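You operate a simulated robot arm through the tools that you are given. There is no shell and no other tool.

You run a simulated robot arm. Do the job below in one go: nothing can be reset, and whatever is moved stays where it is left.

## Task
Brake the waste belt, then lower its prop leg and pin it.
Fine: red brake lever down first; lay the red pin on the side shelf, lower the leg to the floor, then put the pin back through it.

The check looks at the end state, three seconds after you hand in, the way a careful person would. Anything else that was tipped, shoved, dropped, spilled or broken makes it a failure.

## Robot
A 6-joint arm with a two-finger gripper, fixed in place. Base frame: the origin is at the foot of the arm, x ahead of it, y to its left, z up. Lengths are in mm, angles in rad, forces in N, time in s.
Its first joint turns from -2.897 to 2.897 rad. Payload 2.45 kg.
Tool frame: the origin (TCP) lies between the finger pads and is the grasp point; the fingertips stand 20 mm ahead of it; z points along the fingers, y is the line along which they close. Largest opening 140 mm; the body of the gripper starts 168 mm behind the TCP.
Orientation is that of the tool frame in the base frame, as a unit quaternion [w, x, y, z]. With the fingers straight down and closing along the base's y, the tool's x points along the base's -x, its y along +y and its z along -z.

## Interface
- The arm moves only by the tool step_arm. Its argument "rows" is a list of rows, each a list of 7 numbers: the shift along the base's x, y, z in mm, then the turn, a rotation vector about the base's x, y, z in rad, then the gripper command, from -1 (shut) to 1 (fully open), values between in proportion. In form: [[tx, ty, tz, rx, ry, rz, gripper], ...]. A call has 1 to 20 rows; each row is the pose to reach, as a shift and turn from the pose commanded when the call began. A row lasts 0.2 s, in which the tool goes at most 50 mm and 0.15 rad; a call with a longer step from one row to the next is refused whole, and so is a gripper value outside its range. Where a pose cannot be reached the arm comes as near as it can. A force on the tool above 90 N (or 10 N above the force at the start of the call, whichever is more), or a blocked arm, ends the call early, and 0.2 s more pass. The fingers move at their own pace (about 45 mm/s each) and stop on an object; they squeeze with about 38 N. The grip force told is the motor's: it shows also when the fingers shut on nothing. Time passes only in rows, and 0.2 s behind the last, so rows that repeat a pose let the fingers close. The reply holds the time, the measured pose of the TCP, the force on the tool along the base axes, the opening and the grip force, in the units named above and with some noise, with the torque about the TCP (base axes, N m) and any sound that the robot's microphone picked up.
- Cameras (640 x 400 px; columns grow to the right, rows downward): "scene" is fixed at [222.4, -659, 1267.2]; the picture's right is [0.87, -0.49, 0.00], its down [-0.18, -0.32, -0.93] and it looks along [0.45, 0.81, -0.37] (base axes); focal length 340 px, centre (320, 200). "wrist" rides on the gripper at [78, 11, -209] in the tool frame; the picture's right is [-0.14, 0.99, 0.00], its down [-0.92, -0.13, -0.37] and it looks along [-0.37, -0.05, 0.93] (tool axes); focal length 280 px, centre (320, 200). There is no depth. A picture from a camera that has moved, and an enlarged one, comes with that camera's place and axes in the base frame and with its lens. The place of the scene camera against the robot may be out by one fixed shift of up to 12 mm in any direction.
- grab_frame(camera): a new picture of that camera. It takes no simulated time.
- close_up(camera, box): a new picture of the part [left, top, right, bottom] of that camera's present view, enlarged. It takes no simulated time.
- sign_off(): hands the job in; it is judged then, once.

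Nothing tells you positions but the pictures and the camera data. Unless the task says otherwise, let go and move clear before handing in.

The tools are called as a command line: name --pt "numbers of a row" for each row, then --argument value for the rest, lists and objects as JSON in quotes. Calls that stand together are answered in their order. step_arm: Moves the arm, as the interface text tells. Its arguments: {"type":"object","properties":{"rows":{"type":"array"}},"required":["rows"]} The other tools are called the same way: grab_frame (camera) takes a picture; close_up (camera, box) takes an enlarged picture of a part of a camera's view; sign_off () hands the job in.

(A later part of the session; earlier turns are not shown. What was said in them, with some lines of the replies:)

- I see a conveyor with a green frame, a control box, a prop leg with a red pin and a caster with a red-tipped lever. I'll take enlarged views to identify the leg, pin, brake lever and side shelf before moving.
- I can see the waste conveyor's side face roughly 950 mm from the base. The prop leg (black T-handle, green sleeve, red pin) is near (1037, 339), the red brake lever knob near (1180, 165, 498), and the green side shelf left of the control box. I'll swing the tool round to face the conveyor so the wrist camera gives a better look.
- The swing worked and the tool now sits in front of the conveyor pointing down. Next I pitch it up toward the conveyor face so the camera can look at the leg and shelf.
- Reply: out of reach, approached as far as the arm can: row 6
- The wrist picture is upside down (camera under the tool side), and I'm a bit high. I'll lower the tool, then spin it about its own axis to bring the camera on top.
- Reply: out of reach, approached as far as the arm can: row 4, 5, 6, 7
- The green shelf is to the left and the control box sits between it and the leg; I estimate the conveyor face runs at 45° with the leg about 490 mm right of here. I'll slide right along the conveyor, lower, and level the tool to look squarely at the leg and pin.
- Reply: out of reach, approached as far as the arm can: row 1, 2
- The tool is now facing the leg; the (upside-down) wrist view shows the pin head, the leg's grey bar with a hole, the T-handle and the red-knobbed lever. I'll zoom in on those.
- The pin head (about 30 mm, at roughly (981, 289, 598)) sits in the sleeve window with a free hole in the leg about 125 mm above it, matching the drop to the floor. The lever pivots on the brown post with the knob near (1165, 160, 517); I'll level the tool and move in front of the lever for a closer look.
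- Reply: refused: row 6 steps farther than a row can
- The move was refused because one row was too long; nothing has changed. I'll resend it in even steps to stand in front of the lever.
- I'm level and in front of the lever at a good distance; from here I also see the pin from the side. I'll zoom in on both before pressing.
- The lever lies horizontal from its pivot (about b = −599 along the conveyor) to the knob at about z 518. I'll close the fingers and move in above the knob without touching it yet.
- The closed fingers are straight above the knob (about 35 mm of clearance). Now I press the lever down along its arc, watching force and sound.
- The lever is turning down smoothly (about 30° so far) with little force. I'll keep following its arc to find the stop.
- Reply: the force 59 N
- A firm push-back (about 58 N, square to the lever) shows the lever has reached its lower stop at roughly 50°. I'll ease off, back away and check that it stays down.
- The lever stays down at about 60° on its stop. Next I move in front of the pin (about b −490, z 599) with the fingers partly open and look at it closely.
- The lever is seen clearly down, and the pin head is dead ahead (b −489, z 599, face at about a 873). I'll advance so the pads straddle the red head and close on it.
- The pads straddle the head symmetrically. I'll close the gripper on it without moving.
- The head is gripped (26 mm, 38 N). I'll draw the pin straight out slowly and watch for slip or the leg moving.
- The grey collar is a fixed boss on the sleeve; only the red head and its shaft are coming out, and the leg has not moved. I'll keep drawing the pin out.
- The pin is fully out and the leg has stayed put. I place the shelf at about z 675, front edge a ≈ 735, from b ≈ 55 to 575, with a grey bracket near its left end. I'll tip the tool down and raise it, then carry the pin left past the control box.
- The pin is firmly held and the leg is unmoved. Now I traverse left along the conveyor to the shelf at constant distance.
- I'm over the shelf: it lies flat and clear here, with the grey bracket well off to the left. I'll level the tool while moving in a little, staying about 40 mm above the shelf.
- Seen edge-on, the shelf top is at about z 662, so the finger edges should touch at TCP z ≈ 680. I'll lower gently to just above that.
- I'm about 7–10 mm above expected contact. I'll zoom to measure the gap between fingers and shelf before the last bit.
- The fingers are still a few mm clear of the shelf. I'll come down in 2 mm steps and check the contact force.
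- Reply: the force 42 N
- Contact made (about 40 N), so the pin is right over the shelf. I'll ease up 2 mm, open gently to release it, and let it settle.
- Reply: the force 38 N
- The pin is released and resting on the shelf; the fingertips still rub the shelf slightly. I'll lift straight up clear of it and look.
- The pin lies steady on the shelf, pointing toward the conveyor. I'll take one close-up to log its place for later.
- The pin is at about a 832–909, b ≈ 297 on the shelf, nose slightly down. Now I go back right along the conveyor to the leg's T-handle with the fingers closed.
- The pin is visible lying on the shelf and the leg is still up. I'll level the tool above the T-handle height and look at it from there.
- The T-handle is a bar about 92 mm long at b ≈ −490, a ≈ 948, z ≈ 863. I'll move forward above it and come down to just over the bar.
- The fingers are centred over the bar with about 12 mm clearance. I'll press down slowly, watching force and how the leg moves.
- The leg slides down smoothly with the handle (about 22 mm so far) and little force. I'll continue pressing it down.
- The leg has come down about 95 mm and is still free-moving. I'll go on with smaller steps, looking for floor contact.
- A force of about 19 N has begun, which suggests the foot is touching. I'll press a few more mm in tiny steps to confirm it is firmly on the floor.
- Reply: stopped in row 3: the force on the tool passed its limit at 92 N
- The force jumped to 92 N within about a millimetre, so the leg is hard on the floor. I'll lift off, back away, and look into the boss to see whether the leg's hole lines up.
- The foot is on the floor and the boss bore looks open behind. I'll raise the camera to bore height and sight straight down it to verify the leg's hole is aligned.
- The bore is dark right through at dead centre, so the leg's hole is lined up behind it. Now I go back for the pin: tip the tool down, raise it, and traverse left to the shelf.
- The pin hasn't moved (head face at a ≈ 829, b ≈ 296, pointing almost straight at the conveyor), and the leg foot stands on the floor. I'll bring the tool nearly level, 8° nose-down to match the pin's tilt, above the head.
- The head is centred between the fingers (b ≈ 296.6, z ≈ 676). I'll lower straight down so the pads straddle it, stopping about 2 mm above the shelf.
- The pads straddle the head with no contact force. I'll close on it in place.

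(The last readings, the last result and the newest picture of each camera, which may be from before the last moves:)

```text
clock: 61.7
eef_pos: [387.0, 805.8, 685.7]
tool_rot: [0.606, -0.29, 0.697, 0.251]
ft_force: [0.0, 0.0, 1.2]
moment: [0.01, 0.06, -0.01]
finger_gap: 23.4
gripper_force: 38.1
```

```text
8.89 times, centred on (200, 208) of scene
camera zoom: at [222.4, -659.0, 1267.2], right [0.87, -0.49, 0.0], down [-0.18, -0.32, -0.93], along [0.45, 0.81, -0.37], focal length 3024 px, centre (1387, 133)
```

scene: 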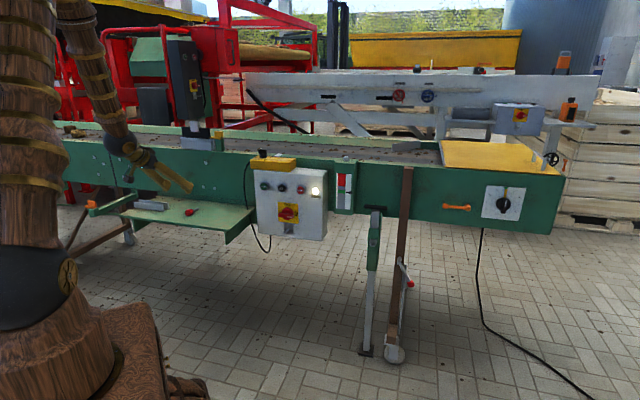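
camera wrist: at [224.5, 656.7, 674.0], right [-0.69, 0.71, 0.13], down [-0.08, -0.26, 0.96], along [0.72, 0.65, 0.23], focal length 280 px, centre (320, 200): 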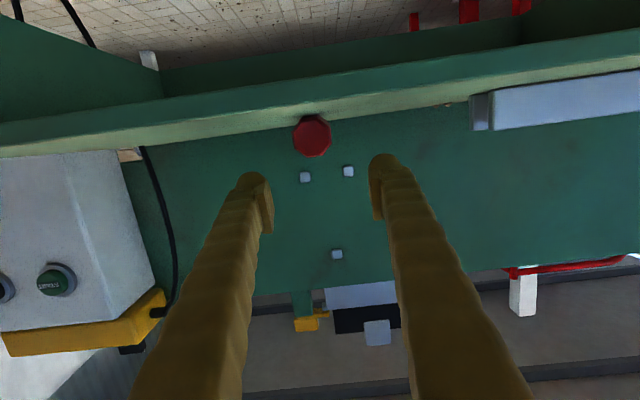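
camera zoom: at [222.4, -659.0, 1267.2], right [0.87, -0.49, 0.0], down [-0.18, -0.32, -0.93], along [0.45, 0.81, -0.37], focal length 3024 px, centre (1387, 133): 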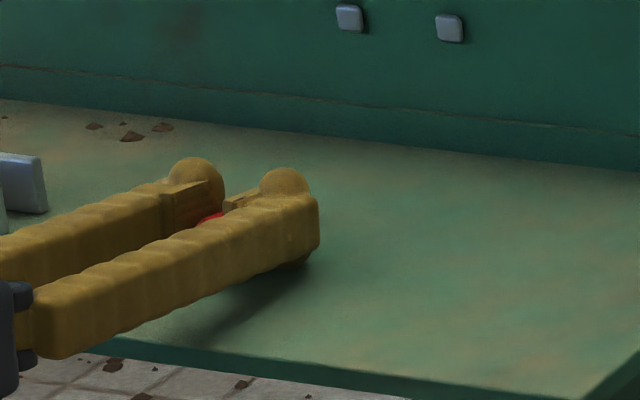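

The grip shows 23.4 mm at 38 N, slightly different from before, so I'll lift the pin gently clear of the shelf and check how it sits in the fingers.

step_arm --pt "0 0 4 0 0 0 -1" --pt "0 0 10 0 0 0 -1" --pt "0 0 20 0 0 0 -1" --pt "0 0 35 0 0 0 -1" --pt "0 0 55 0 0 0 -1"

close_up --camera "wrist" --box '[240, 130, 400, 230]'

close_up --camera "scene" --box '[160, 170, 240, 230]'

```text
clock: 62.9
eef_pos: [386.8, 806.3, 742.5]
tool_rot: [0.605, -0.29, 0.697, 0.25]
ft_force: [0.2, 0.5, -0.3]
moment: [0.0, -0.02, 0.01]
finger_gap: 23.3
gripper_force: 37.7
```

```text
4.00 times, centred on (320, 180) of wrist
camera zoom: at [226.2, 659.4, 693.8], right [-0.69, 0.71, 0.13], down [-0.08, -0.26, 0.96], along [0.72, 0.65, 0.23], focal length 1122 px, centre (320, 280)
```

zoom: 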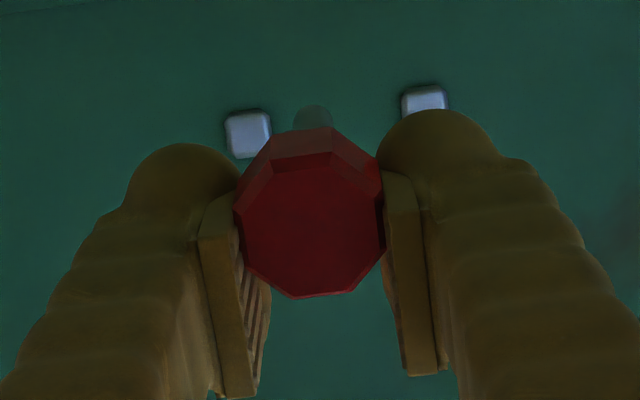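

```text
6.67 times, centred on (200, 200) of scene
camera zoom: at [222.4, -659.0, 1267.2], right [0.87, -0.49, 0.0], down [-0.18, -0.32, -0.93], along [0.45, 0.81, -0.37], focal length 2268 px, centre (1120, 200)
```

zoom: 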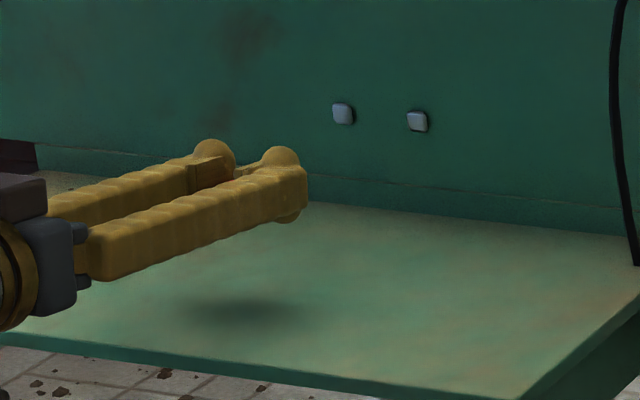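

The pin is held on its flats, about 9 mm below the pad centre and slightly nose-down; that's usable. I'll tip the tool down again, back off, and carry the pin back past the control box to the leg.

step_arm --pt "-6 -6 10 -0.09 0.09 0 -1" --pt "-14 -14 20 -0.18 0.18 0 -1" --pt "-22 -22 30 -0.27 0.27 0 -1" --pt "-30 -30 38 -0.36 0.36 0 -1" --pt "-38 -38 45 -0.456 0.456 0 -1" --pt "-38 -38 45 -0.456 0.456 0 -1"

step_arm --pt "33 -33 0 0 0 0 -1" --pt "66 -66 0 0 0 0 -1" --pt "99 -99 0 0 0 0 -1" --pt "132 -132 0 0 0 0 -1" --pt "165 -165 0 0 0 0 -1" --pt "198 -198 0 0 0 0 -1" --pt "231 -231 0 0 0 0 -1" --pt "264 -264 0 0 0 0 -1" --pt "297 -297 0 0 0 0 -1" --pt "330 -330 0 0 0 0 -1" --pt "363 -363 0 0 0 0 -1" --pt "396 -396 0 0 0 0 -1" --pt "429 -429 0 0 0 0 -1" --pt "462 -462 0 0 0 0 -1" --pt "495 -495 0 0 0 0 -1" --pt "528 -528 0 0 0 0 -1" --pt "556 -556 0 0 0 0 -1"

grab_frame --camera "wrist"

close_up --camera "scene" --box '[320, 150, 430, 260]'

```text
clock: 64.3
eef_pos: [350.1, 767.9, 785.6]
tool_rot: [0.353, -0.355, 0.854, 0.146]
ft_force: [-0.3, 1.0, -0.1]
moment: [0.02, 0.02, -0.02]
finger_gap: 23.2
gripper_force: 37.7
```

```text
clock: 67.9
eef_pos: [908.0, 211.0, 786.4]
tool_rot: [0.354, -0.355, 0.853, 0.146]
ft_force: [-0.2, 0.1, -1.2]
moment: [0.01, 0.02, 0.04]
finger_gap: 23.5
gripper_force: 38.6
```

```text
taken
camera wrist: at [756.6, 75.3, 879.7], right [-0.63, 0.77, 0.1], down [0.37, 0.19, 0.91], along [0.68, 0.61, -0.4], focal length 280 px, centre (320, 200)
```

wrist: 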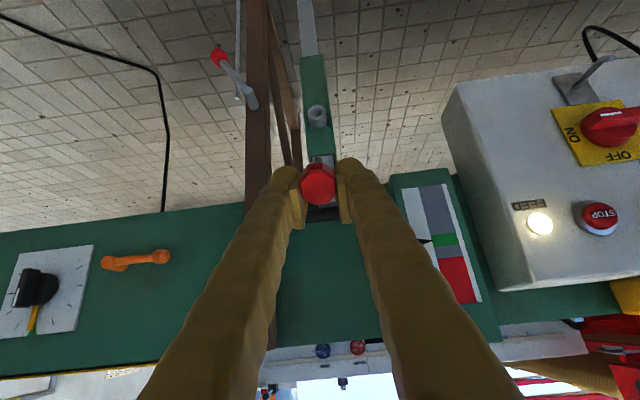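

```text
3.64 times, centred on (375, 205) of scene
camera zoom: at [222.4, -659.0, 1267.2], right [0.87, -0.49, 0.0], down [-0.18, -0.32, -0.93], along [0.45, 0.81, -0.37], focal length 1237 px, centre (120, 182)
```

zoom: 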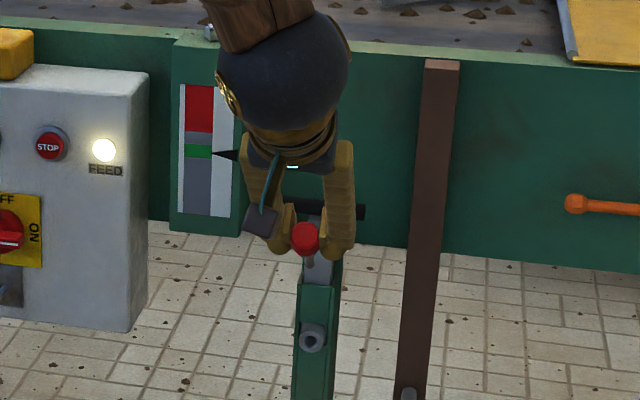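

The pin is in front of the leg with the tool still tipped. I'll level the tool (plus 2.5° up to level the pin) and drop to bore height, stopping with the tip short of the boss.

step_arm --pt "0 1 -20 0.09 -0.09 0 -1" --pt "0 2 -44 0.18 -0.18 0 -1" --pt "0 3 -68 0.27 -0.27 0 -1" --pt "0 4 -92 0.36 -0.36 0 -1" --pt "0 4 -116 0.45 -0.45 0 -1" --pt "0 4 -140 0.54 -0.54 0 -1" --pt "0 4 -164 0.586 -0.586 0 -1" --pt "0 4 -172 0.586 -0.586 0 -1" --pt "0 4 -172 0.586 -0.586 0 -1"

grab_frame --camera "wrist"

close_up --camera "wrist" --box '[280, 120, 360, 170]'

close_up --camera "wrist" --box '[260, 130, 388, 210]'

close_up --camera "scene" --box '[330, 200, 430, 300]'

```text
clock: 69.9
eef_pos: [905.2, 216.1, 614.4]
tool_rot: [0.667, -0.266, 0.639, 0.276]
ft_force: [-0.1, -0.2, -0.9]
moment: [-0.02, -0.02, 0.0]
finger_gap: 24.1
gripper_force: 38.4
```

```text
taken
camera wrist: at [753.6, 78.0, 528.0], right [-0.71, 0.7, 0.14], down [-0.2, -0.38, 0.9], along [0.68, 0.61, 0.41], focal length 280 px, centre (320, 200)
```

wrist: 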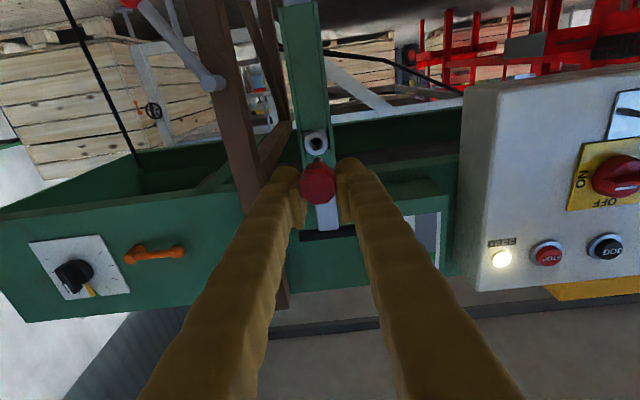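

```text
8.00 times, centred on (320, 145) of wrist
camera zoom: at [753.6, 78.0, 528.0], right [-0.71, 0.7, 0.14], down [-0.2, -0.38, 0.9], along [0.68, 0.61, 0.41], focal length 2243 px, centre (320, 640)
```

zoom: 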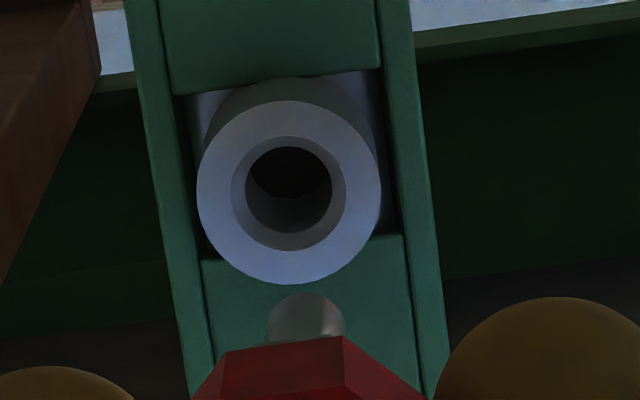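

```text
5.00 times, centred on (324, 170) of wrist
camera zoom: at [753.6, 78.0, 528.0], right [-0.71, 0.7, 0.14], down [-0.2, -0.38, 0.9], along [0.68, 0.61, 0.41], focal length 1402 px, centre (300, 350)
```

zoom: 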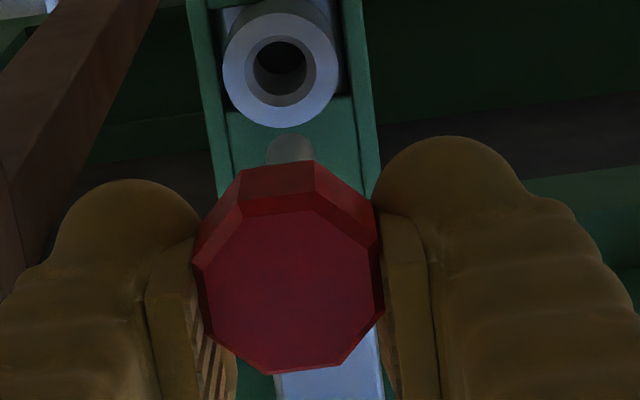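

```text
4.00 times, centred on (380, 250) of scene
camera zoom: at [222.4, -659.0, 1267.2], right [0.87, -0.49, 0.0], down [-0.18, -0.32, -0.93], along [0.45, 0.81, -0.37], focal length 1361 px, centre (80, 0)
```

zoom: 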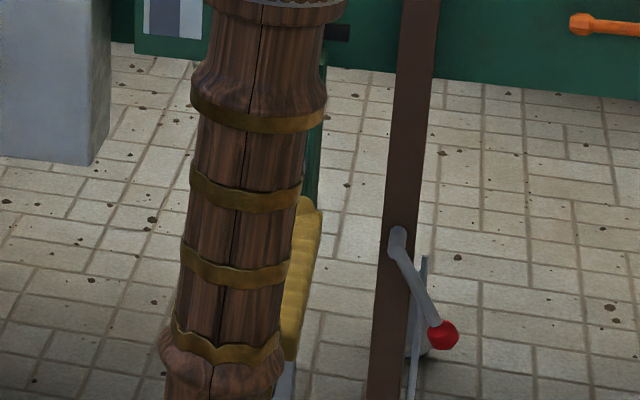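

The pin runs nearly parallel to the tool axis, so I'll take out the 2.4° up-tilt, fine-align sideways and vertically with the bore, and advance until the tip is about 20 mm from the boss for another check.

step_arm --pt "0.6 -0.6 -2 -0.015 0.015 0 -1" --pt "0.6 -0.6 -4 -0.03 0.03 0 -1" --pt "6 5 -4 -0.03 0.03 0 -1" --pt "12 11 -4 -0.03 0.03 0 -1" --pt "12 11 -4 -0.03 0.03 0 -1"

close_up --camera "wrist" --box '[280, 120, 360, 170]'

close_up --camera "wrist" --box '[260, 140, 388, 220]'

```text
clock: 71.1
eef_pos: [917.3, 227.4, 610.8]
tool_rot: [0.654, -0.271, 0.653, 0.27]
ft_force: [0.2, 0.8, -0.7]
moment: [0.01, 0.03, -0.04]
finger_gap: 24.0
gripper_force: 38.3
```

```text
8.00 times, centred on (320, 145) of wrist
camera zoom: at [763.2, 86.8, 532.4], right [-0.7, 0.7, 0.14], down [-0.17, -0.35, 0.92], along [0.69, 0.62, 0.37], focal length 2243 px, centre (320, 640)
```

zoom: 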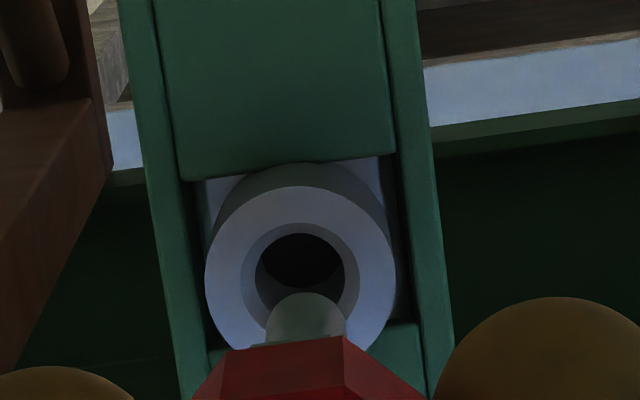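

```text
5.00 times, centred on (324, 180) of wrist
camera zoom: at [763.2, 86.8, 532.4], right [-0.7, 0.7, 0.14], down [-0.17, -0.35, 0.92], along [0.69, 0.62, 0.37], focal length 1402 px, centre (300, 300)
```

zoom: 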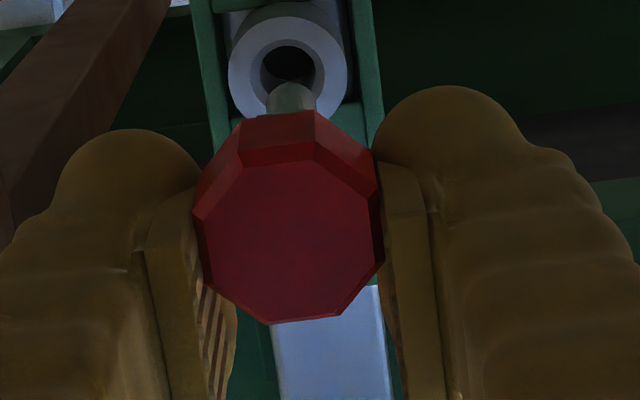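

The tip is about 1 mm high and 0.7 mm left of the bore centre by my reckoning. I'll correct that and advance until the tip is almost at the boss face, then compare directly in the image.

step_arm --pt "0.5 -0.5 -0.8 0 0 0 -1" --pt "4.5 3.5 -0.8 0 0 0 -1" --pt "8.5 7.5 -0.8 0 0 0 -1" --pt "11.5 10.5 -0.8 0 0 0 -1" --pt "11.5 10.5 -0.8 0 0 0 -1"

close_up --camera "wrist" --box '[280, 130, 360, 180]'

close_up --camera "scene" --box '[340, 210, 400, 270]'

```text
clock: 72.3
eef_pos: [930.4, 238.0, 609.5]
tool_rot: [0.653, -0.271, 0.653, 0.271]
ft_force: [-0.1, -1.0, -1.1]
moment: [-0.02, 0.01, -0.03]
finger_gap: 24.3
gripper_force: 37.9
```

```text
8.00 times, centred on (320, 155) of wrist
camera zoom: at [774.8, 96.9, 531.5], right [-0.7, 0.7, 0.14], down [-0.17, -0.35, 0.92], along [0.69, 0.62, 0.37], focal length 2243 px, centre (320, 560)
```

zoom: 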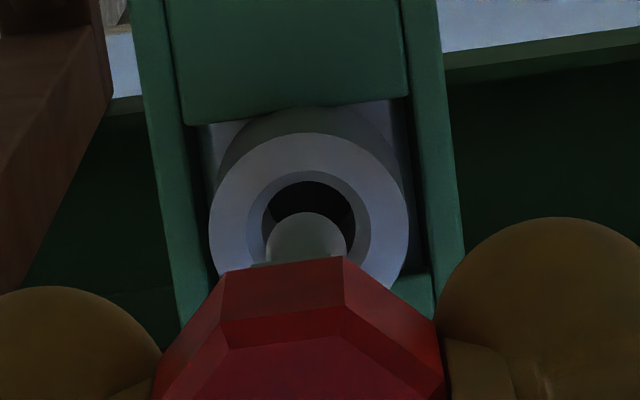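

```text
6.67 times, centred on (370, 240) of scene
camera zoom: at [222.4, -659.0, 1267.2], right [0.87, -0.49, 0.0], down [-0.18, -0.32, -0.93], along [0.45, 0.81, -0.37], focal length 2268 px, centre (-13, -67)
```

zoom: 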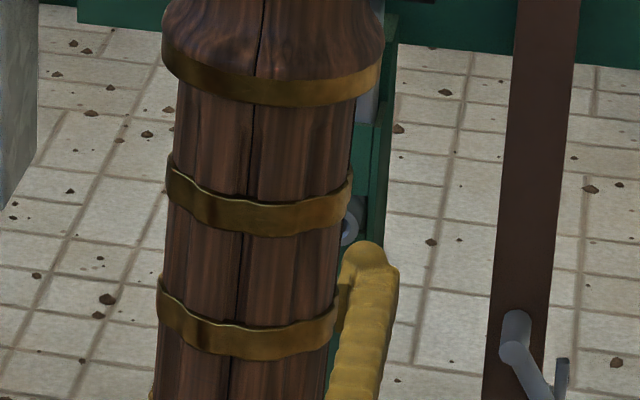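

The tip is centred sideways and about 1.3 mm high. I'll lower that much and slide it gently into the chamfered bore.

step_arm --pt "0 0 -1.3 0 0 0 -1" --pt "2 2 -1.3 0 0 0 -1" --pt "5 5 -1.3 0 0 0 -1" --pt "8 8 -1.3 0 0 0 -1" --pt "11 11 -1.3 0 0 0 -1"

close_up --camera "wrist" --box '[280, 130, 360, 180]'

```text
clock: 73.5
eef_pos: [941.0, 248.5, 608.5]
tool_rot: [0.654, -0.272, 0.653, 0.27]
ft_force: [0.6, -0.5, -0.8]
moment: [-0.02, 0.01, 0.0]
finger_gap: 24.1
gripper_force: 37.7
```

```text
8.00 times, centred on (320, 155) of wrist
camera zoom: at [785.4, 107.6, 530.0], right [-0.7, 0.7, 0.14], down [-0.17, -0.35, 0.92], along [0.69, 0.62, 0.37], focal length 2243 px, centre (320, 560)
```

zoom: 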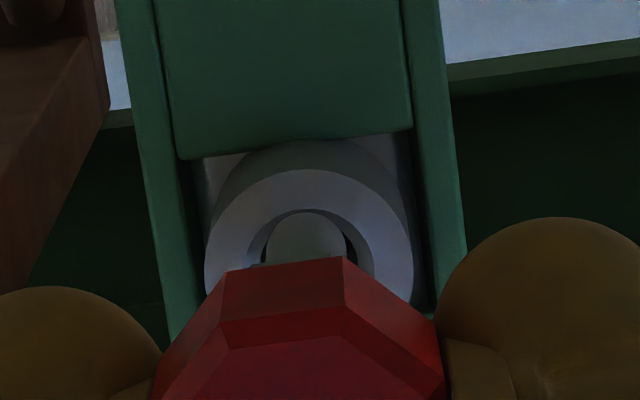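

The tip has entered the chamfer with no force. I'll keep sliding it in slowly.

step_arm --pt "2 2 0 0 0 0 -1" --pt "4 4 0 0 0 0 -1" --pt "6 6 0 0 0 0 -1" --pt "8 8 0 0 0 0 -1" --pt "10 10 0 0 0 0 -1"

close_up --camera "wrist" --box '[256, 130, 384, 210]'

```text
clock: 74.7
eef_pos: [950.4, 258.4, 608.8]
tool_rot: [0.654, -0.272, 0.652, 0.271]
ft_force: [-1.9, -5.2, 18.1]
moment: [0.66, -0.72, -0.13]
finger_gap: 23.3
gripper_force: 38.4
```

```text
5.00 times, centred on (320, 170) of wrist
camera zoom: at [796.0, 118.1, 530.7], right [-0.7, 0.7, 0.13], down [-0.17, -0.35, 0.92], along [0.69, 0.62, 0.37], focal length 1402 px, centre (320, 350)
```

zoom: 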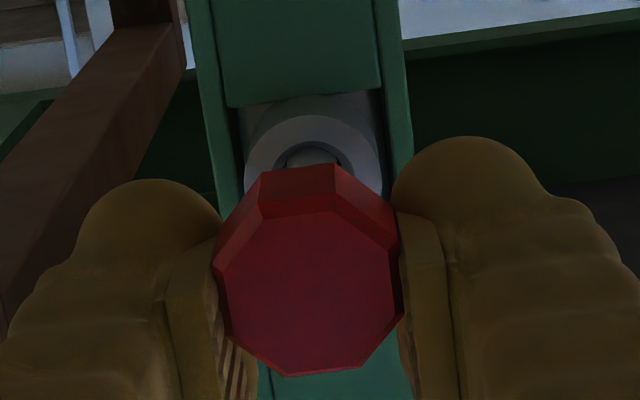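

There's an 18 N upward push near the tip, meaning the pin rides on the bottom of the bore. I'll raise slightly to centre it before going on.

step_arm --pt "0 0 0.7 0 0 0 -1" --pt "0 0 1.4 0 0 0 -1" --pt "0 0 1.4 0 0 0 -1"

close_up --camera "wrist" --box '[256, 130, 384, 210]'

```text
clock: 75.5
eef_pos: [949.2, 258.0, 609.1]
tool_rot: [0.653, -0.272, 0.653, 0.27]
ft_force: [3.5, 0.7, 4.7]
moment: [0.25, -0.24, -0.13]
finger_gap: 24.0
gripper_force: 38.1
```

```text
5.00 times, centred on (320, 170) of wrist
camera zoom: at [795.5, 118.0, 531.2], right [-0.7, 0.7, 0.14], down [-0.17, -0.35, 0.92], along [0.69, 0.62, 0.37], focal length 1402 px, centre (320, 350)
```

zoom: 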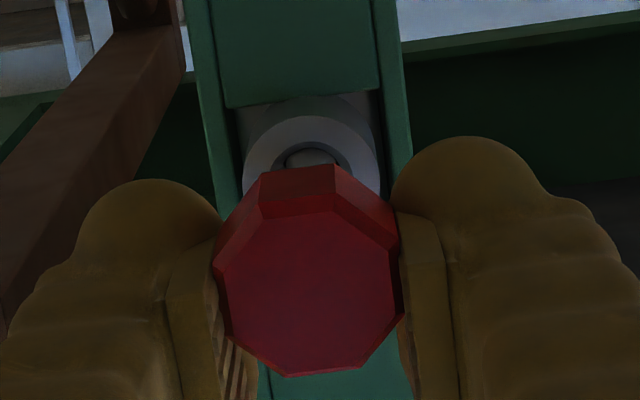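

The contact force is nearly gone. I'll raise a touch more, and advance in small steps while watching the force.

step_arm --pt "0 0 0.5 0.004 -0.004 0 -1" --pt "1.5 1.5 0.6 0.004 -0.004 0 -1" --pt "3 3 0.6 0.004 -0.004 0 -1" --pt "4.5 4.5 0.6 0.004 -0.004 0 -1" --pt "6 6 0.6 0.004 -0.004 0 -1"

close_up --camera "wrist" --box '[256, 130, 384, 210]'

```text
clock: 76.7
eef_pos: [956.6, 264.3, 609.6]
tool_rot: [0.656, -0.271, 0.651, 0.271]
ft_force: [0.2, -0.1, -0.8]
moment: [0.01, 0.02, -0.04]
finger_gap: 23.7
gripper_force: 38.3
```

```text
5.00 times, centred on (320, 170) of wrist
camera zoom: at [802.2, 124.1, 530.8], right [-0.7, 0.7, 0.14], down [-0.18, -0.35, 0.92], along [0.69, 0.62, 0.37], focal length 1402 px, centre (320, 350)
```

zoom: 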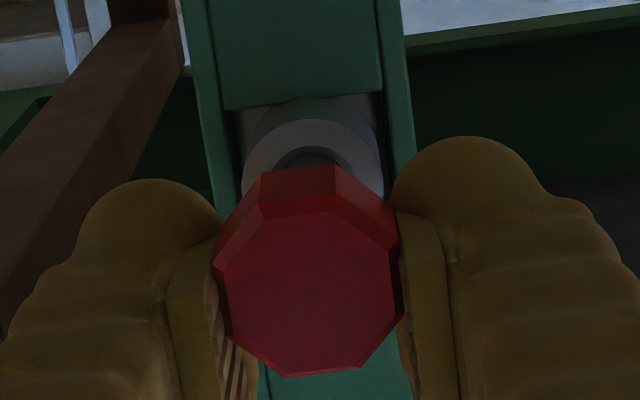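

Force is now zero and the pin is sliding freely. I'll continue toward the leg's own hole.

step_arm --pt "2 2 0 0 0 0 -1" --pt "4 4 0 0 0 0 -1" --pt "6 6 0 0 0 0 -1" --pt "8 8 0 0 0 0 -1" --pt "10 10 0 0 0 0 -1"

close_up --camera "wrist" --box '[256, 130, 384, 210]'

```text
clock: 77.9
eef_pos: [965.9, 275.5, 610.4]
tool_rot: [0.655, -0.271, 0.651, 0.271]
ft_force: [-0.4, -0.2, -1.6]
moment: [0.03, -0.02, 0.03]
finger_gap: 23.8
gripper_force: 38.4
```

```text
5.00 times, centred on (320, 170) of wrist
camera zoom: at [812.0, 134.5, 531.0], right [-0.7, 0.7, 0.14], down [-0.17, -0.35, 0.92], along [0.69, 0.62, 0.37], focal length 1402 px, centre (320, 350)
```

zoom: 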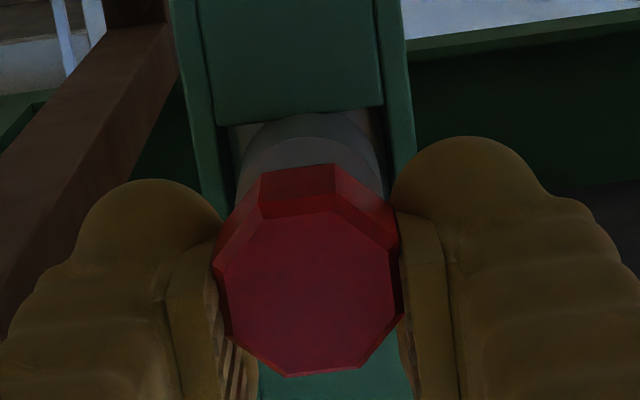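

Still no resistance; the pin is entering the leg. I'll push on until the head seats on the boss.

step_arm --pt "1.5 1.5 0 0 0 0 -1" --pt "3 3 0 0 0 0 -1" --pt "4.5 4.5 0 0 0 0 -1" --pt "6 6 0 0 0 0 -1" --pt "7 7 0 0 0 0 -1" --pt "8 8 0 0 0 0 -1"

close_up --camera "wrist" --box '[256, 130, 384, 210]'

close_up --camera "scene" --box '[340, 210, 400, 270]'

```text
clock: 79.3
eef_pos: [976.0, 281.6, 610.0]
tool_rot: [0.656, -0.271, 0.65, 0.271]
ft_force: [-7.3, -5.5, 1.8]
moment: [-0.04, 0.09, 0.01]
finger_gap: 23.6
gripper_force: 37.8
```

```text
5.00 times, centred on (320, 170) of wrist
camera zoom: at [819.9, 142.1, 530.9], right [-0.7, 0.7, 0.14], down [-0.18, -0.35, 0.92], along [0.69, 0.62, 0.37], focal length 1402 px, centre (320, 350)
```

zoom: 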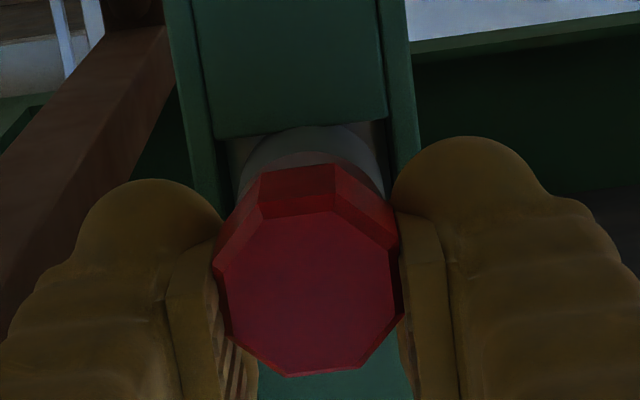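

```text
6.67 times, centred on (370, 240) of scene
camera zoom: at [222.4, -659.0, 1267.2], right [0.87, -0.49, 0.0], down [-0.18, -0.32, -0.93], along [0.45, 0.81, -0.37], focal length 2268 px, centre (-13, -67)
```

zoom: 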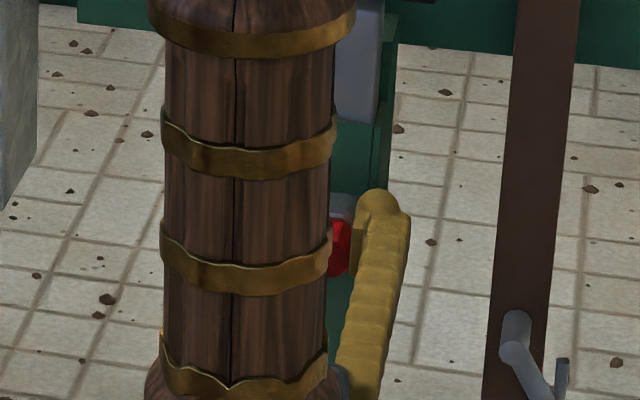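

A 9 N axial force has appeared at the same depth as the original seated position. I'll push another couple of millimetres to confirm the head is seated.

step_arm --pt "0.7 0.7 0 0 0 0 -1" --pt "1.4 1.4 0 0 0 0 -1" --pt "2.1 2.1 0 0 0 0 -1"

close_up --camera "wrist" --box '[256, 130, 384, 210]'

```text
clock: 80.1
eef_pos: [976.3, 284.8, 610.4]
tool_rot: [0.655, -0.271, 0.652, 0.271]
ft_force: [-27.3, -20.9, 2.7]
moment: [-0.28, 0.41, 0.04]
finger_gap: 23.2
gripper_force: 37.3
```

```text
5.00 times, centred on (320, 170) of wrist
camera zoom: at [822.0, 144.0, 530.6], right [-0.7, 0.7, 0.14], down [-0.17, -0.35, 0.92], along [0.69, 0.62, 0.37], focal length 1402 px, centre (320, 350)
```

zoom: 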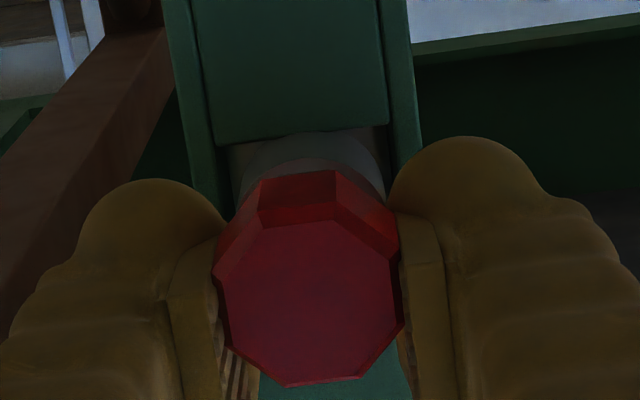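

The axial force rises to 34 N without further travel: the head is against the boss. I'll ease the push, open the fingers and back straight off to inspect.

step_arm --pt "-1 -1 0 0 0 0 -1" --pt "-1 -1 0 0 0 0 -0.5" --pt "-1 -1 0 0 0 0 -0.1" --pt "-1 -1 0 0 0 0 0.143" --pt "-1 -1 0 0 0 0 0.143" --pt "-1 -1 0 0 0 0 0.143"

step_arm --pt "-15 -15 0 0 0 0 0.143" --pt "-30 -30 0 0 0 0 0.143" --pt "-45 -45 0 0 0 0 0.143" --pt "-62 -62 0 0 0 0 0.143"

grab_frame --camera "wrist"

close_up --camera "wrist" --box '[256, 110, 384, 190]'

close_up --camera "scene" --box '[330, 190, 410, 350]'

```text
clock: 81.5
eef_pos: [975.2, 282.3, 609.7]
tool_rot: [0.656, -0.271, 0.651, 0.271]
ft_force: [-0.4, -0.7, -0.3]
moment: [0.0, 0.04, 0.0]
finger_gap: 80.0
gripper_force: 0.1
```

```text
clock: 82.5
eef_pos: [913.7, 221.2, 609.2]
tool_rot: [0.656, -0.271, 0.65, 0.271]
ft_force: [1.0, -0.6, -0.9]
moment: [0.04, -0.01, -0.05]
finger_gap: 80.3
gripper_force: 0.1
```

```text
taken
camera wrist: at [758.5, 81.0, 531.1], right [-0.7, 0.7, 0.14], down [-0.18, -0.35, 0.92], along [0.69, 0.62, 0.37], focal length 280 px, centre (320, 200)
```

wrist: 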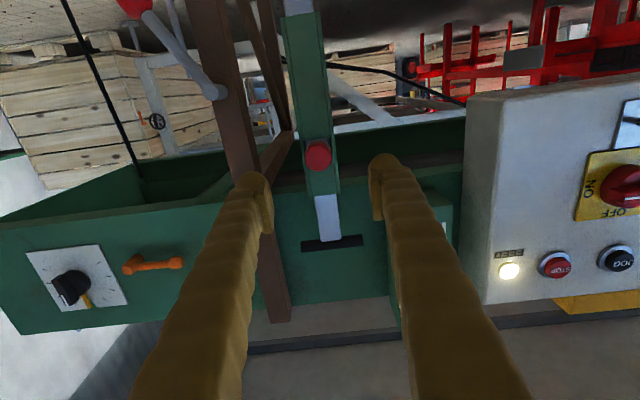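

```text
5.00 times, centred on (320, 150) of wrist
camera zoom: at [758.5, 81.0, 531.1], right [-0.7, 0.7, 0.14], down [-0.18, -0.35, 0.92], along [0.69, 0.62, 0.37], focal length 1402 px, centre (320, 450)
```

zoom: 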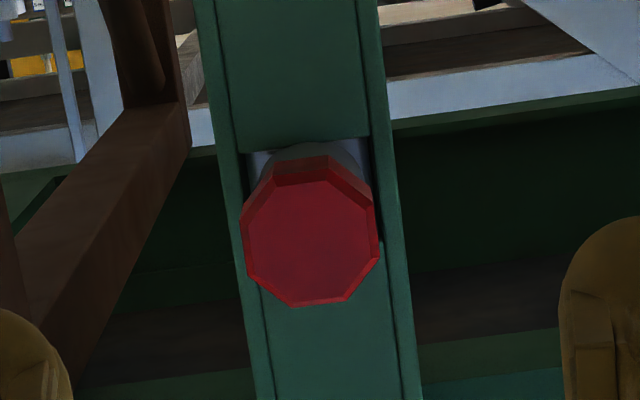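

```text
2.50 times, centred on (370, 270) of scene
camera zoom: at [222.4, -659.0, 1267.2], right [0.87, -0.49, 0.0], down [-0.18, -0.32, -0.93], along [0.45, 0.81, -0.37], focal length 850 px, centre (195, 25)
```

zoom: 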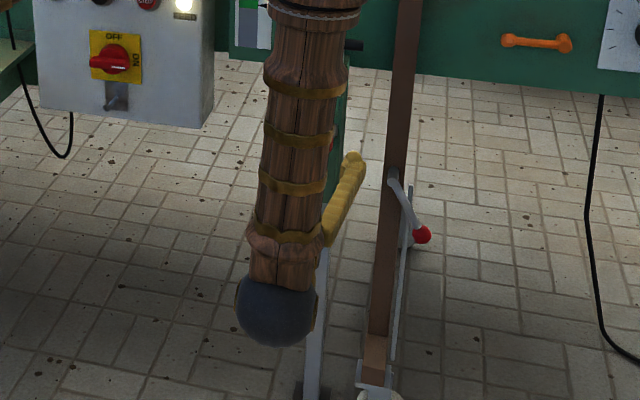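

The pin stays in place with its head against the sleeve. I'll shift right to the same viewpoint as before the job to compare the seating from the side.

step_arm --pt "30 -30 0 0 0 0 0.143" --pt "60 -60 0 0 0 0 0.143" --pt "90 -90 0 0 0 0 0.143" --pt "120 -120 0 0 0 0 0.143" --pt "149 -149 1 0 0 0 0.143"

grab_frame --camera "wrist"

close_up --camera "wrist" --box '[440, 80, 600, 180]'

close_up --camera "scene" --box '[320, 170, 420, 350]'

```text
clock: 83.7
eef_pos: [1062.8, 71.0, 613.2]
tool_rot: [0.656, -0.271, 0.65, 0.271]
ft_force: [0.4, 0.0, 0.4]
moment: [0.02, -0.03, 0.0]
finger_gap: 79.9
gripper_force: 0.1
```

```text
taken
camera wrist: at [907.8, -68.4, 532.9], right [-0.7, 0.7, 0.14], down [-0.17, -0.35, 0.92], along [0.69, 0.62, 0.37], focal length 280 px, centre (320, 200)
```

wrist: 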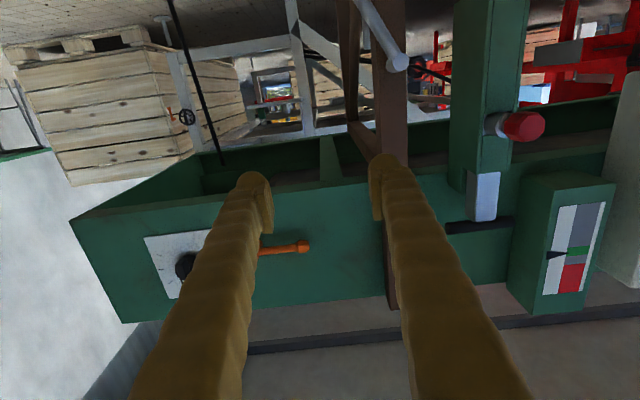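

```text
4.00 times, centred on (520, 130) of wrist
camera zoom: at [907.8, -68.4, 532.9], right [-0.7, 0.7, 0.14], down [-0.17, -0.35, 0.92], along [0.69, 0.62, 0.37], focal length 1122 px, centre (-480, 480)
```

zoom: 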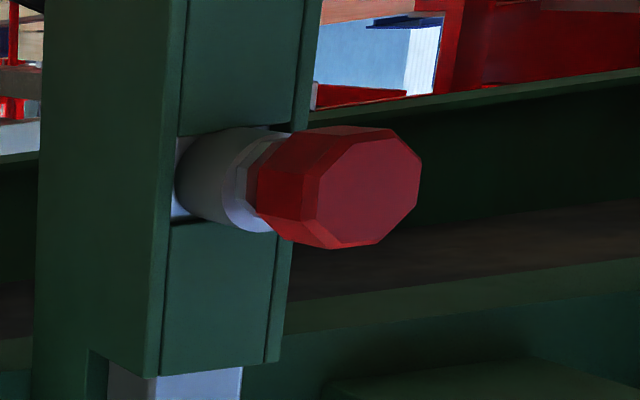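

```text
2.22 times, centred on (370, 260) of scene
camera zoom: at [222.4, -659.0, 1267.2], right [0.87, -0.49, 0.0], down [-0.18, -0.32, -0.93], along [0.45, 0.81, -0.37], focal length 756 px, centre (209, 67)
```

zoom: 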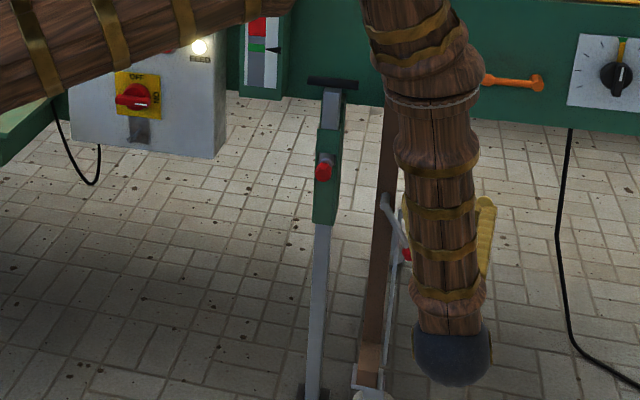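

The pin sits exactly as it did originally (head hard against the boss), the hole is taken up, and the lever is still down. I'll retreat clear of the conveyor and do a final check of the whole scene.

step_arm --pt "-25 -25 0 0 0 0 0.143" --pt "-50 -50 5 0 0 0 0.143" --pt "-80 -80 20 0 0 0 0.143" --pt "-110 -110 40 0 0 0 0.143" --pt "-130 -140 70 0 0 0 0.143" --pt "-145 -165 105 0 0 0 0.143" --pt "-160 -190 140 0 0 0 0.143" --pt "-175 -215 180 0 0 0 0.143"

grab_frame --camera "scene"

close_up --camera "scene" --box '[330, 160, 450, 370]'

close_up --camera "scene" --box '[330, 310, 430, 375]'

grab_frame --camera "wrist"

```text
clock: 85.5
eef_pos: [888.7, -142.7, 791.3]
tool_rot: [0.655, -0.271, 0.651, 0.271]
ft_force: [-0.2, 0.6, -0.5]
moment: [0.01, -0.01, -0.04]
finger_gap: 80.1
gripper_force: 0.1
```

```text
taken
```

scene: 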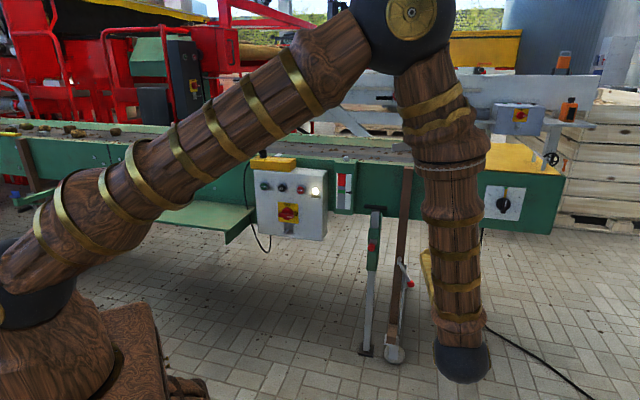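

```text
1.90 times, centred on (390, 265) of scene
camera zoom: at [222.4, -659.0, 1267.2], right [0.87, -0.49, 0.0], down [-0.18, -0.32, -0.93], along [0.45, 0.81, -0.37], focal length 648 px, centre (187, 76)
```

zoom: 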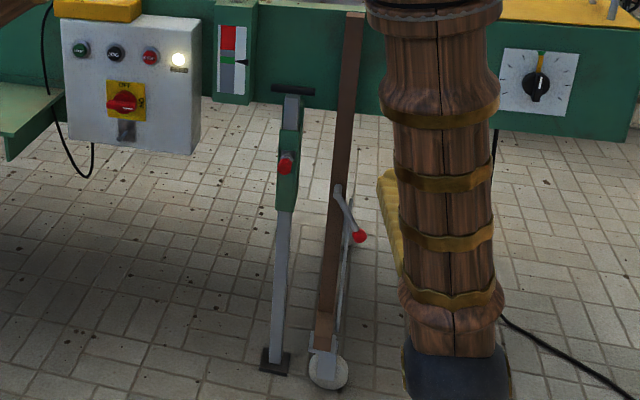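

```text
6.15 times, centred on (380, 342) of scene
camera zoom: at [222.4, -659.0, 1267.2], right [0.87, -0.49, 0.0], down [-0.18, -0.32, -0.93], along [0.45, 0.81, -0.37], focal length 2094 px, centre (-49, -677)
```

zoom: 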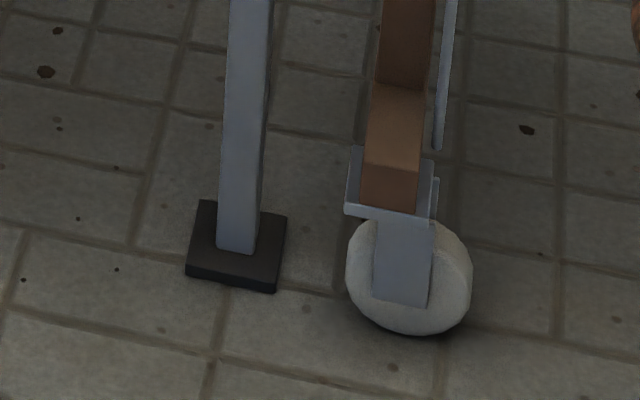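

```text
taken
camera wrist: at [734.5, -282.9, 711.9], right [-0.7, 0.7, 0.14], down [-0.17, -0.35, 0.92], along [0.69, 0.62, 0.37], focal length 280 px, centre (320, 200)
```

wrist: 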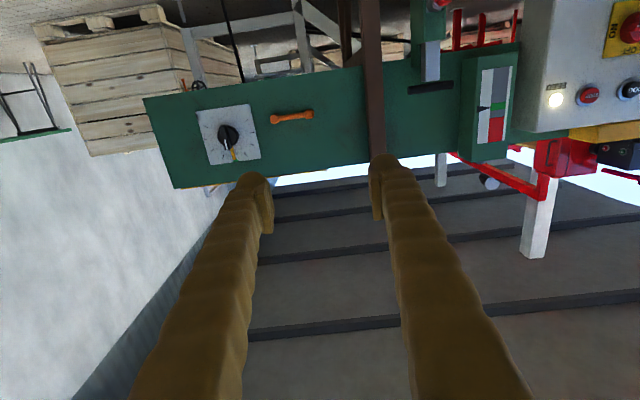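

Everything looks undisturbed, the lever is down and the pin is in. I want to be sure the foot really bears on the floor, so I'll bring the wrist camera lower for a close look at the foot.

step_arm --pt "-7 21 -36 -0.046 0.046 0 0.143" --pt "-14 42 -72 -0.092 0.092 0 0.143" --pt "-21 63 -108 -0.138 0.138 0 0.143" --pt "-28 84 -144 -0.184 0.184 0 0.143" --pt "-35 105 -180 -0.23 0.23 0 0.143" --pt "-42 126 -216 -0.276 0.276 0 0.143" --pt "-49 147 -252 -0.322 0.322 0 0.143" --pt "-56 168 -288 -0.368 0.368 0 0.143" --pt "-63 189 -324 -0.414 0.414 0 0.143" --pt "-70 210 -360 -0.46 0.46 0 0.143" --pt "-77 231 -396 -0.506 0.506 0 0.143" --pt "-83 252 -430 -0.555 0.555 0 0.143"

grab_frame --camera "wrist"

grab_frame --camera "scene"

```text
clock: 88.1
eef_pos: [803.4, 109.4, 360.6]
tool_rot: [0.356, -0.354, 0.852, 0.147]
ft_force: [-0.3, -0.9, 0.5]
moment: [0.01, -0.02, 0.0]
finger_gap: 80.3
gripper_force: 0.0
```

```text
taken
camera wrist: at [652.9, -27.6, 452.5], right [-0.63, 0.77, 0.1], down [0.36, 0.18, 0.91], along [0.68, 0.61, -0.39], focal length 280 px, centre (320, 200)
```

wrist: 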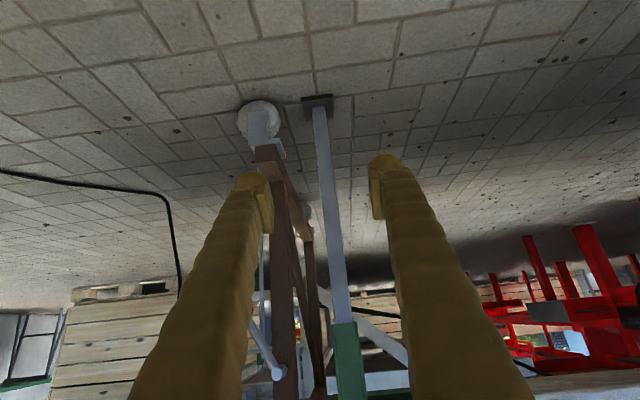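

```text
taken
```

scene: 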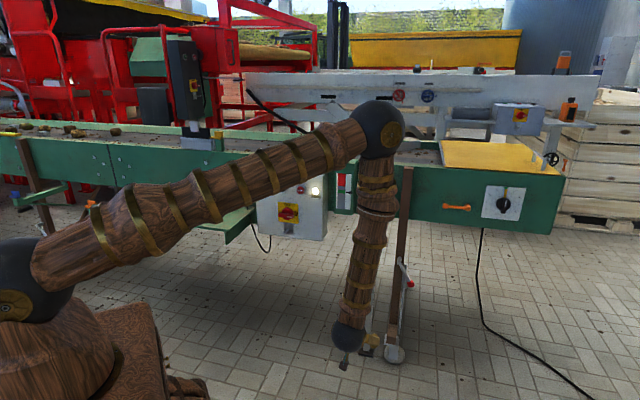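

close_up --camera "wrist" --box '[224, 60, 384, 160]'

close_up --camera "wrist" --box '[288, 80, 352, 120]'

```text
4.00 times, centred on (304, 110) of wrist
camera zoom: at [652.9, -27.6, 452.5], right [-0.63, 0.77, 0.1], down [0.36, 0.18, 0.91], along [0.68, 0.61, -0.39], focal length 1122 px, centre (384, 560)
```

zoom: 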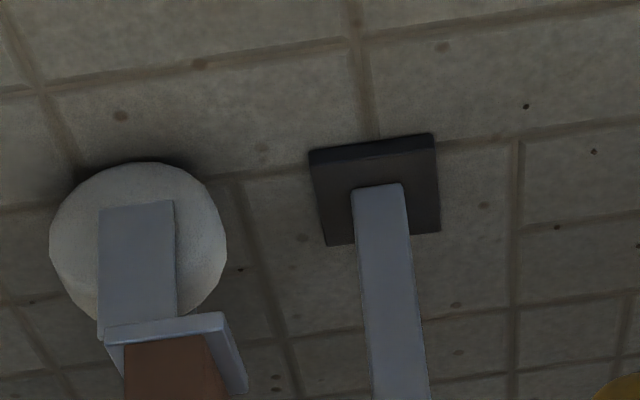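

```text
10.00 times, centred on (320, 100) of wrist
camera zoom: at [652.9, -27.6, 452.5], right [-0.63, 0.77, 0.1], down [0.36, 0.18, 0.91], along [0.68, 0.61, -0.39], focal length 2804 px, centre (320, 1200)
```

zoom: 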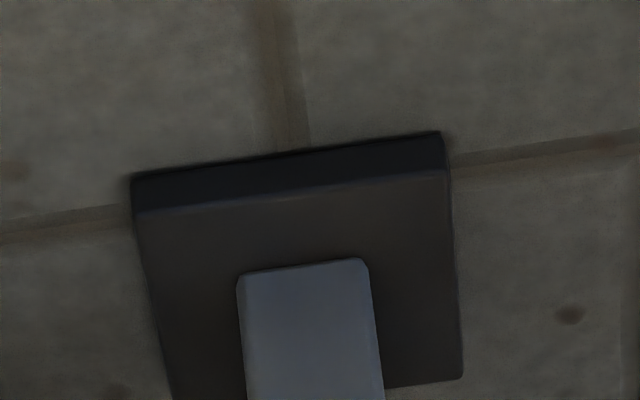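

The foot plate shows a tight contact shadow. For certainty I'll drop the camera lower for a flatter view and compare the plate edge with the same tile joints.

step_arm --pt "0 0 -30 0.052 -0.052 0 0.143" --pt "0 0 -60 0.104 -0.104 0 0.143" --pt "0 0 -90 0.156 -0.156 0 0.143" --pt "0 0 -120 0.208 -0.208 0 0.143" --pt "0 0 -150 0.26 -0.26 0 0.143" --pt "0 0 -175 0.308 -0.308 0 0.143"

grab_frame --camera "wrist"

close_up --camera "wrist" --box '[288, 80, 352, 120]'

```text
clock: 89.5
eef_pos: [805.3, 109.8, 185.7]
tool_rot: [0.532, -0.314, 0.755, 0.22]
ft_force: [-0.6, -0.2, -0.2]
moment: [0.0, 0.01, 0.0]
finger_gap: 80.1
gripper_force: 0.1
```

```text
taken
camera wrist: at [640.3, -41.1, 183.8], right [-0.67, 0.73, 0.13], down [0.06, -0.12, 0.99], along [0.74, 0.67, 0.03], focal length 280 px, centre (320, 200)
```

wrist: 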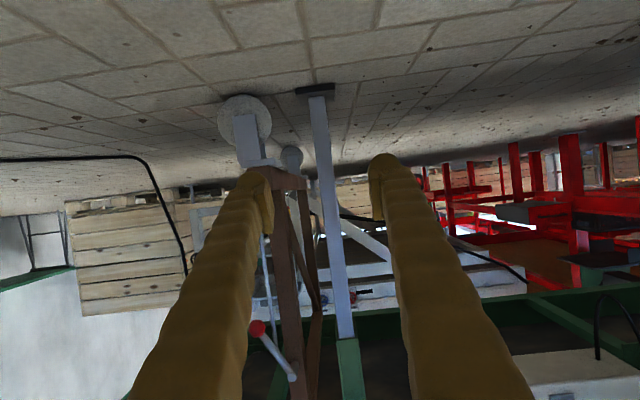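

```text
10.00 times, centred on (320, 100) of wrist
camera zoom: at [640.3, -41.1, 183.8], right [-0.67, 0.73, 0.13], down [0.06, -0.12, 0.99], along [0.74, 0.67, 0.03], focal length 2804 px, centre (320, 1200)
```

zoom: 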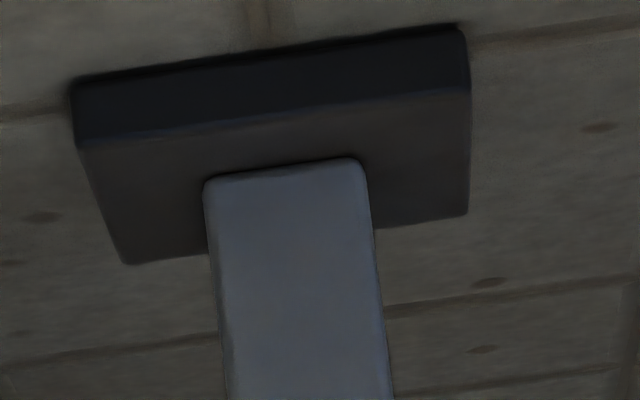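

Comparing both views, the plate edge and the tile joint keep the same relation, so the foot is on the floor (gap ≈ 0). I'll withdraw the arm up and away from the conveyor and take a last look.

step_arm --pt "-10 -10 30 -0.052 0.052 0 0.143" --pt "-20 -20 60 -0.104 0.104 0 0.143" --pt "-25 -30 100 -0.156 0.156 0 0.143" --pt "-30 -40 140 -0.208 0.208 0 0.143" --pt "-35 -50 180 -0.26 0.26 0 0.143" --pt "-40 -60 220 -0.308 0.308 0 0.143" --pt "-45 -75 262 -0.308 0.308 0 0.143" --pt "-50 -90 304 -0.308 0.308 0 0.143" --pt "-55 -105 346 -0.308 0.308 0 0.143" --pt "-60 -120 388 -0.308 0.308 0 0.143" --pt "-60 -135 430 -0.308 0.308 0 0.143" --pt "-60 -150 472 -0.308 0.308 0 0.143" --pt "-60 -165 514 -0.308 0.308 0 0.143" --pt "-60 -180 556 -0.308 0.308 0 0.143" --pt "-60 -180 600 -0.308 0.308 0 0.143"

grab_frame --camera "scene"

close_up --camera "scene" --box '[330, 160, 450, 370]'

close_up --camera "scene" --box '[60, 120, 360, 270]'

```text
clock: 92.7
eef_pos: [744.9, -70.0, 786.4]
tool_rot: [0.356, -0.354, 0.852, 0.147]
ft_force: [0.5, 0.3, -0.1]
moment: [-0.01, -0.02, 0.0]
finger_gap: 80.2
gripper_force: 0.1
```

```text
taken
```

scene: 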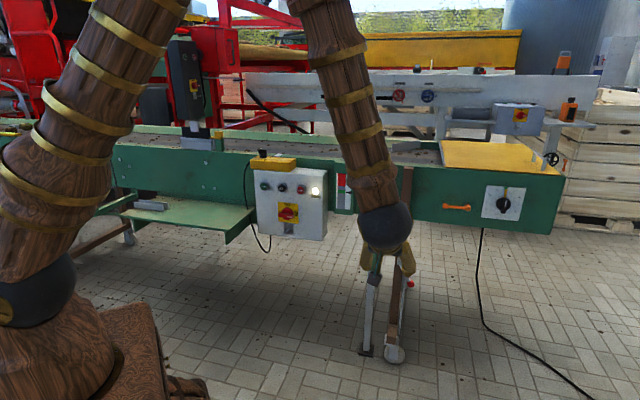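

```text
1.90 times, centred on (390, 265) of scene
camera zoom: at [222.4, -659.0, 1267.2], right [0.87, -0.49, 0.0], down [-0.18, -0.32, -0.93], along [0.45, 0.81, -0.37], focal length 648 px, centre (187, 76)
```

zoom: 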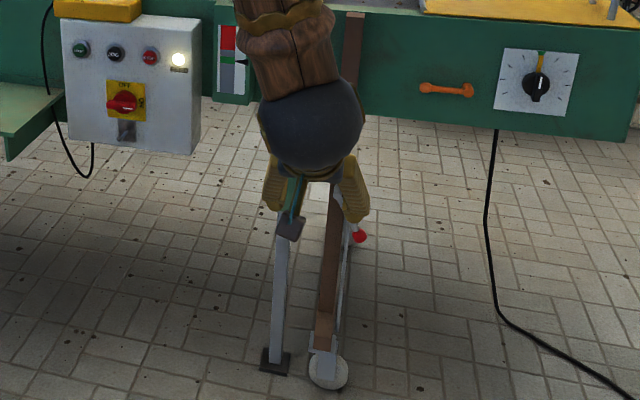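

```text
2.13 times, centred on (210, 195) of scene
camera zoom: at [222.4, -659.0, 1267.2], right [0.87, -0.49, 0.0], down [-0.18, -0.32, -0.93], along [0.45, 0.81, -0.37], focal length 726 px, centre (555, 211)
```

zoom: 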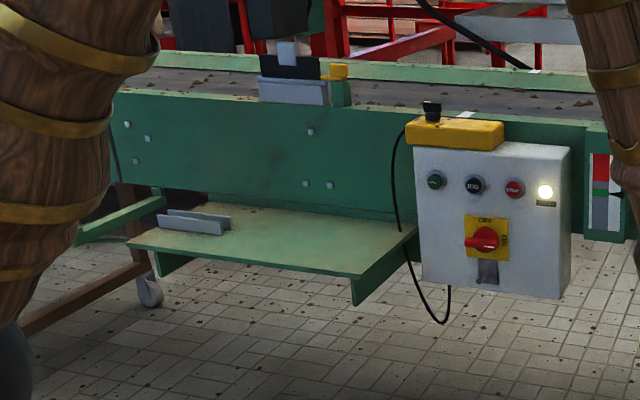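

The brake lever is down on its stop, the leg's foot is on the floor, and the red pin is seated through it. The shelf is clear with its bracket unmoved, nothing else was disturbed, and the arm is clear with its gripper empty, so I'm handing in the job.

sign_off

```text
The job is handed in.
```

The waste belt is braked, its prop leg is down on the floor, and the red pin is back through it. I've handed the job in but don't have the check's result.

- **Brake:** I pushed the red lever down about 60° to its stop, and it stayed there.
- **Pin out:** I drew the pin and laid it on the green side shelf. The leg did not drop when the pin came out.
- **Leg:** I pressed the leg down by its T-handle, about 120 mm, until it met the floor hard at about 92 N. Two close camera views of the foot show no visible gap, to within about 2 mm.
- **Pin in:** The pin slid back through the sleeve and the leg's upper hole. Its head sits against the sleeve boss as it did at the start.

In the last pictures nothing else looked moved or knocked. The gripper is empty and the arm is clear of the conveyor.
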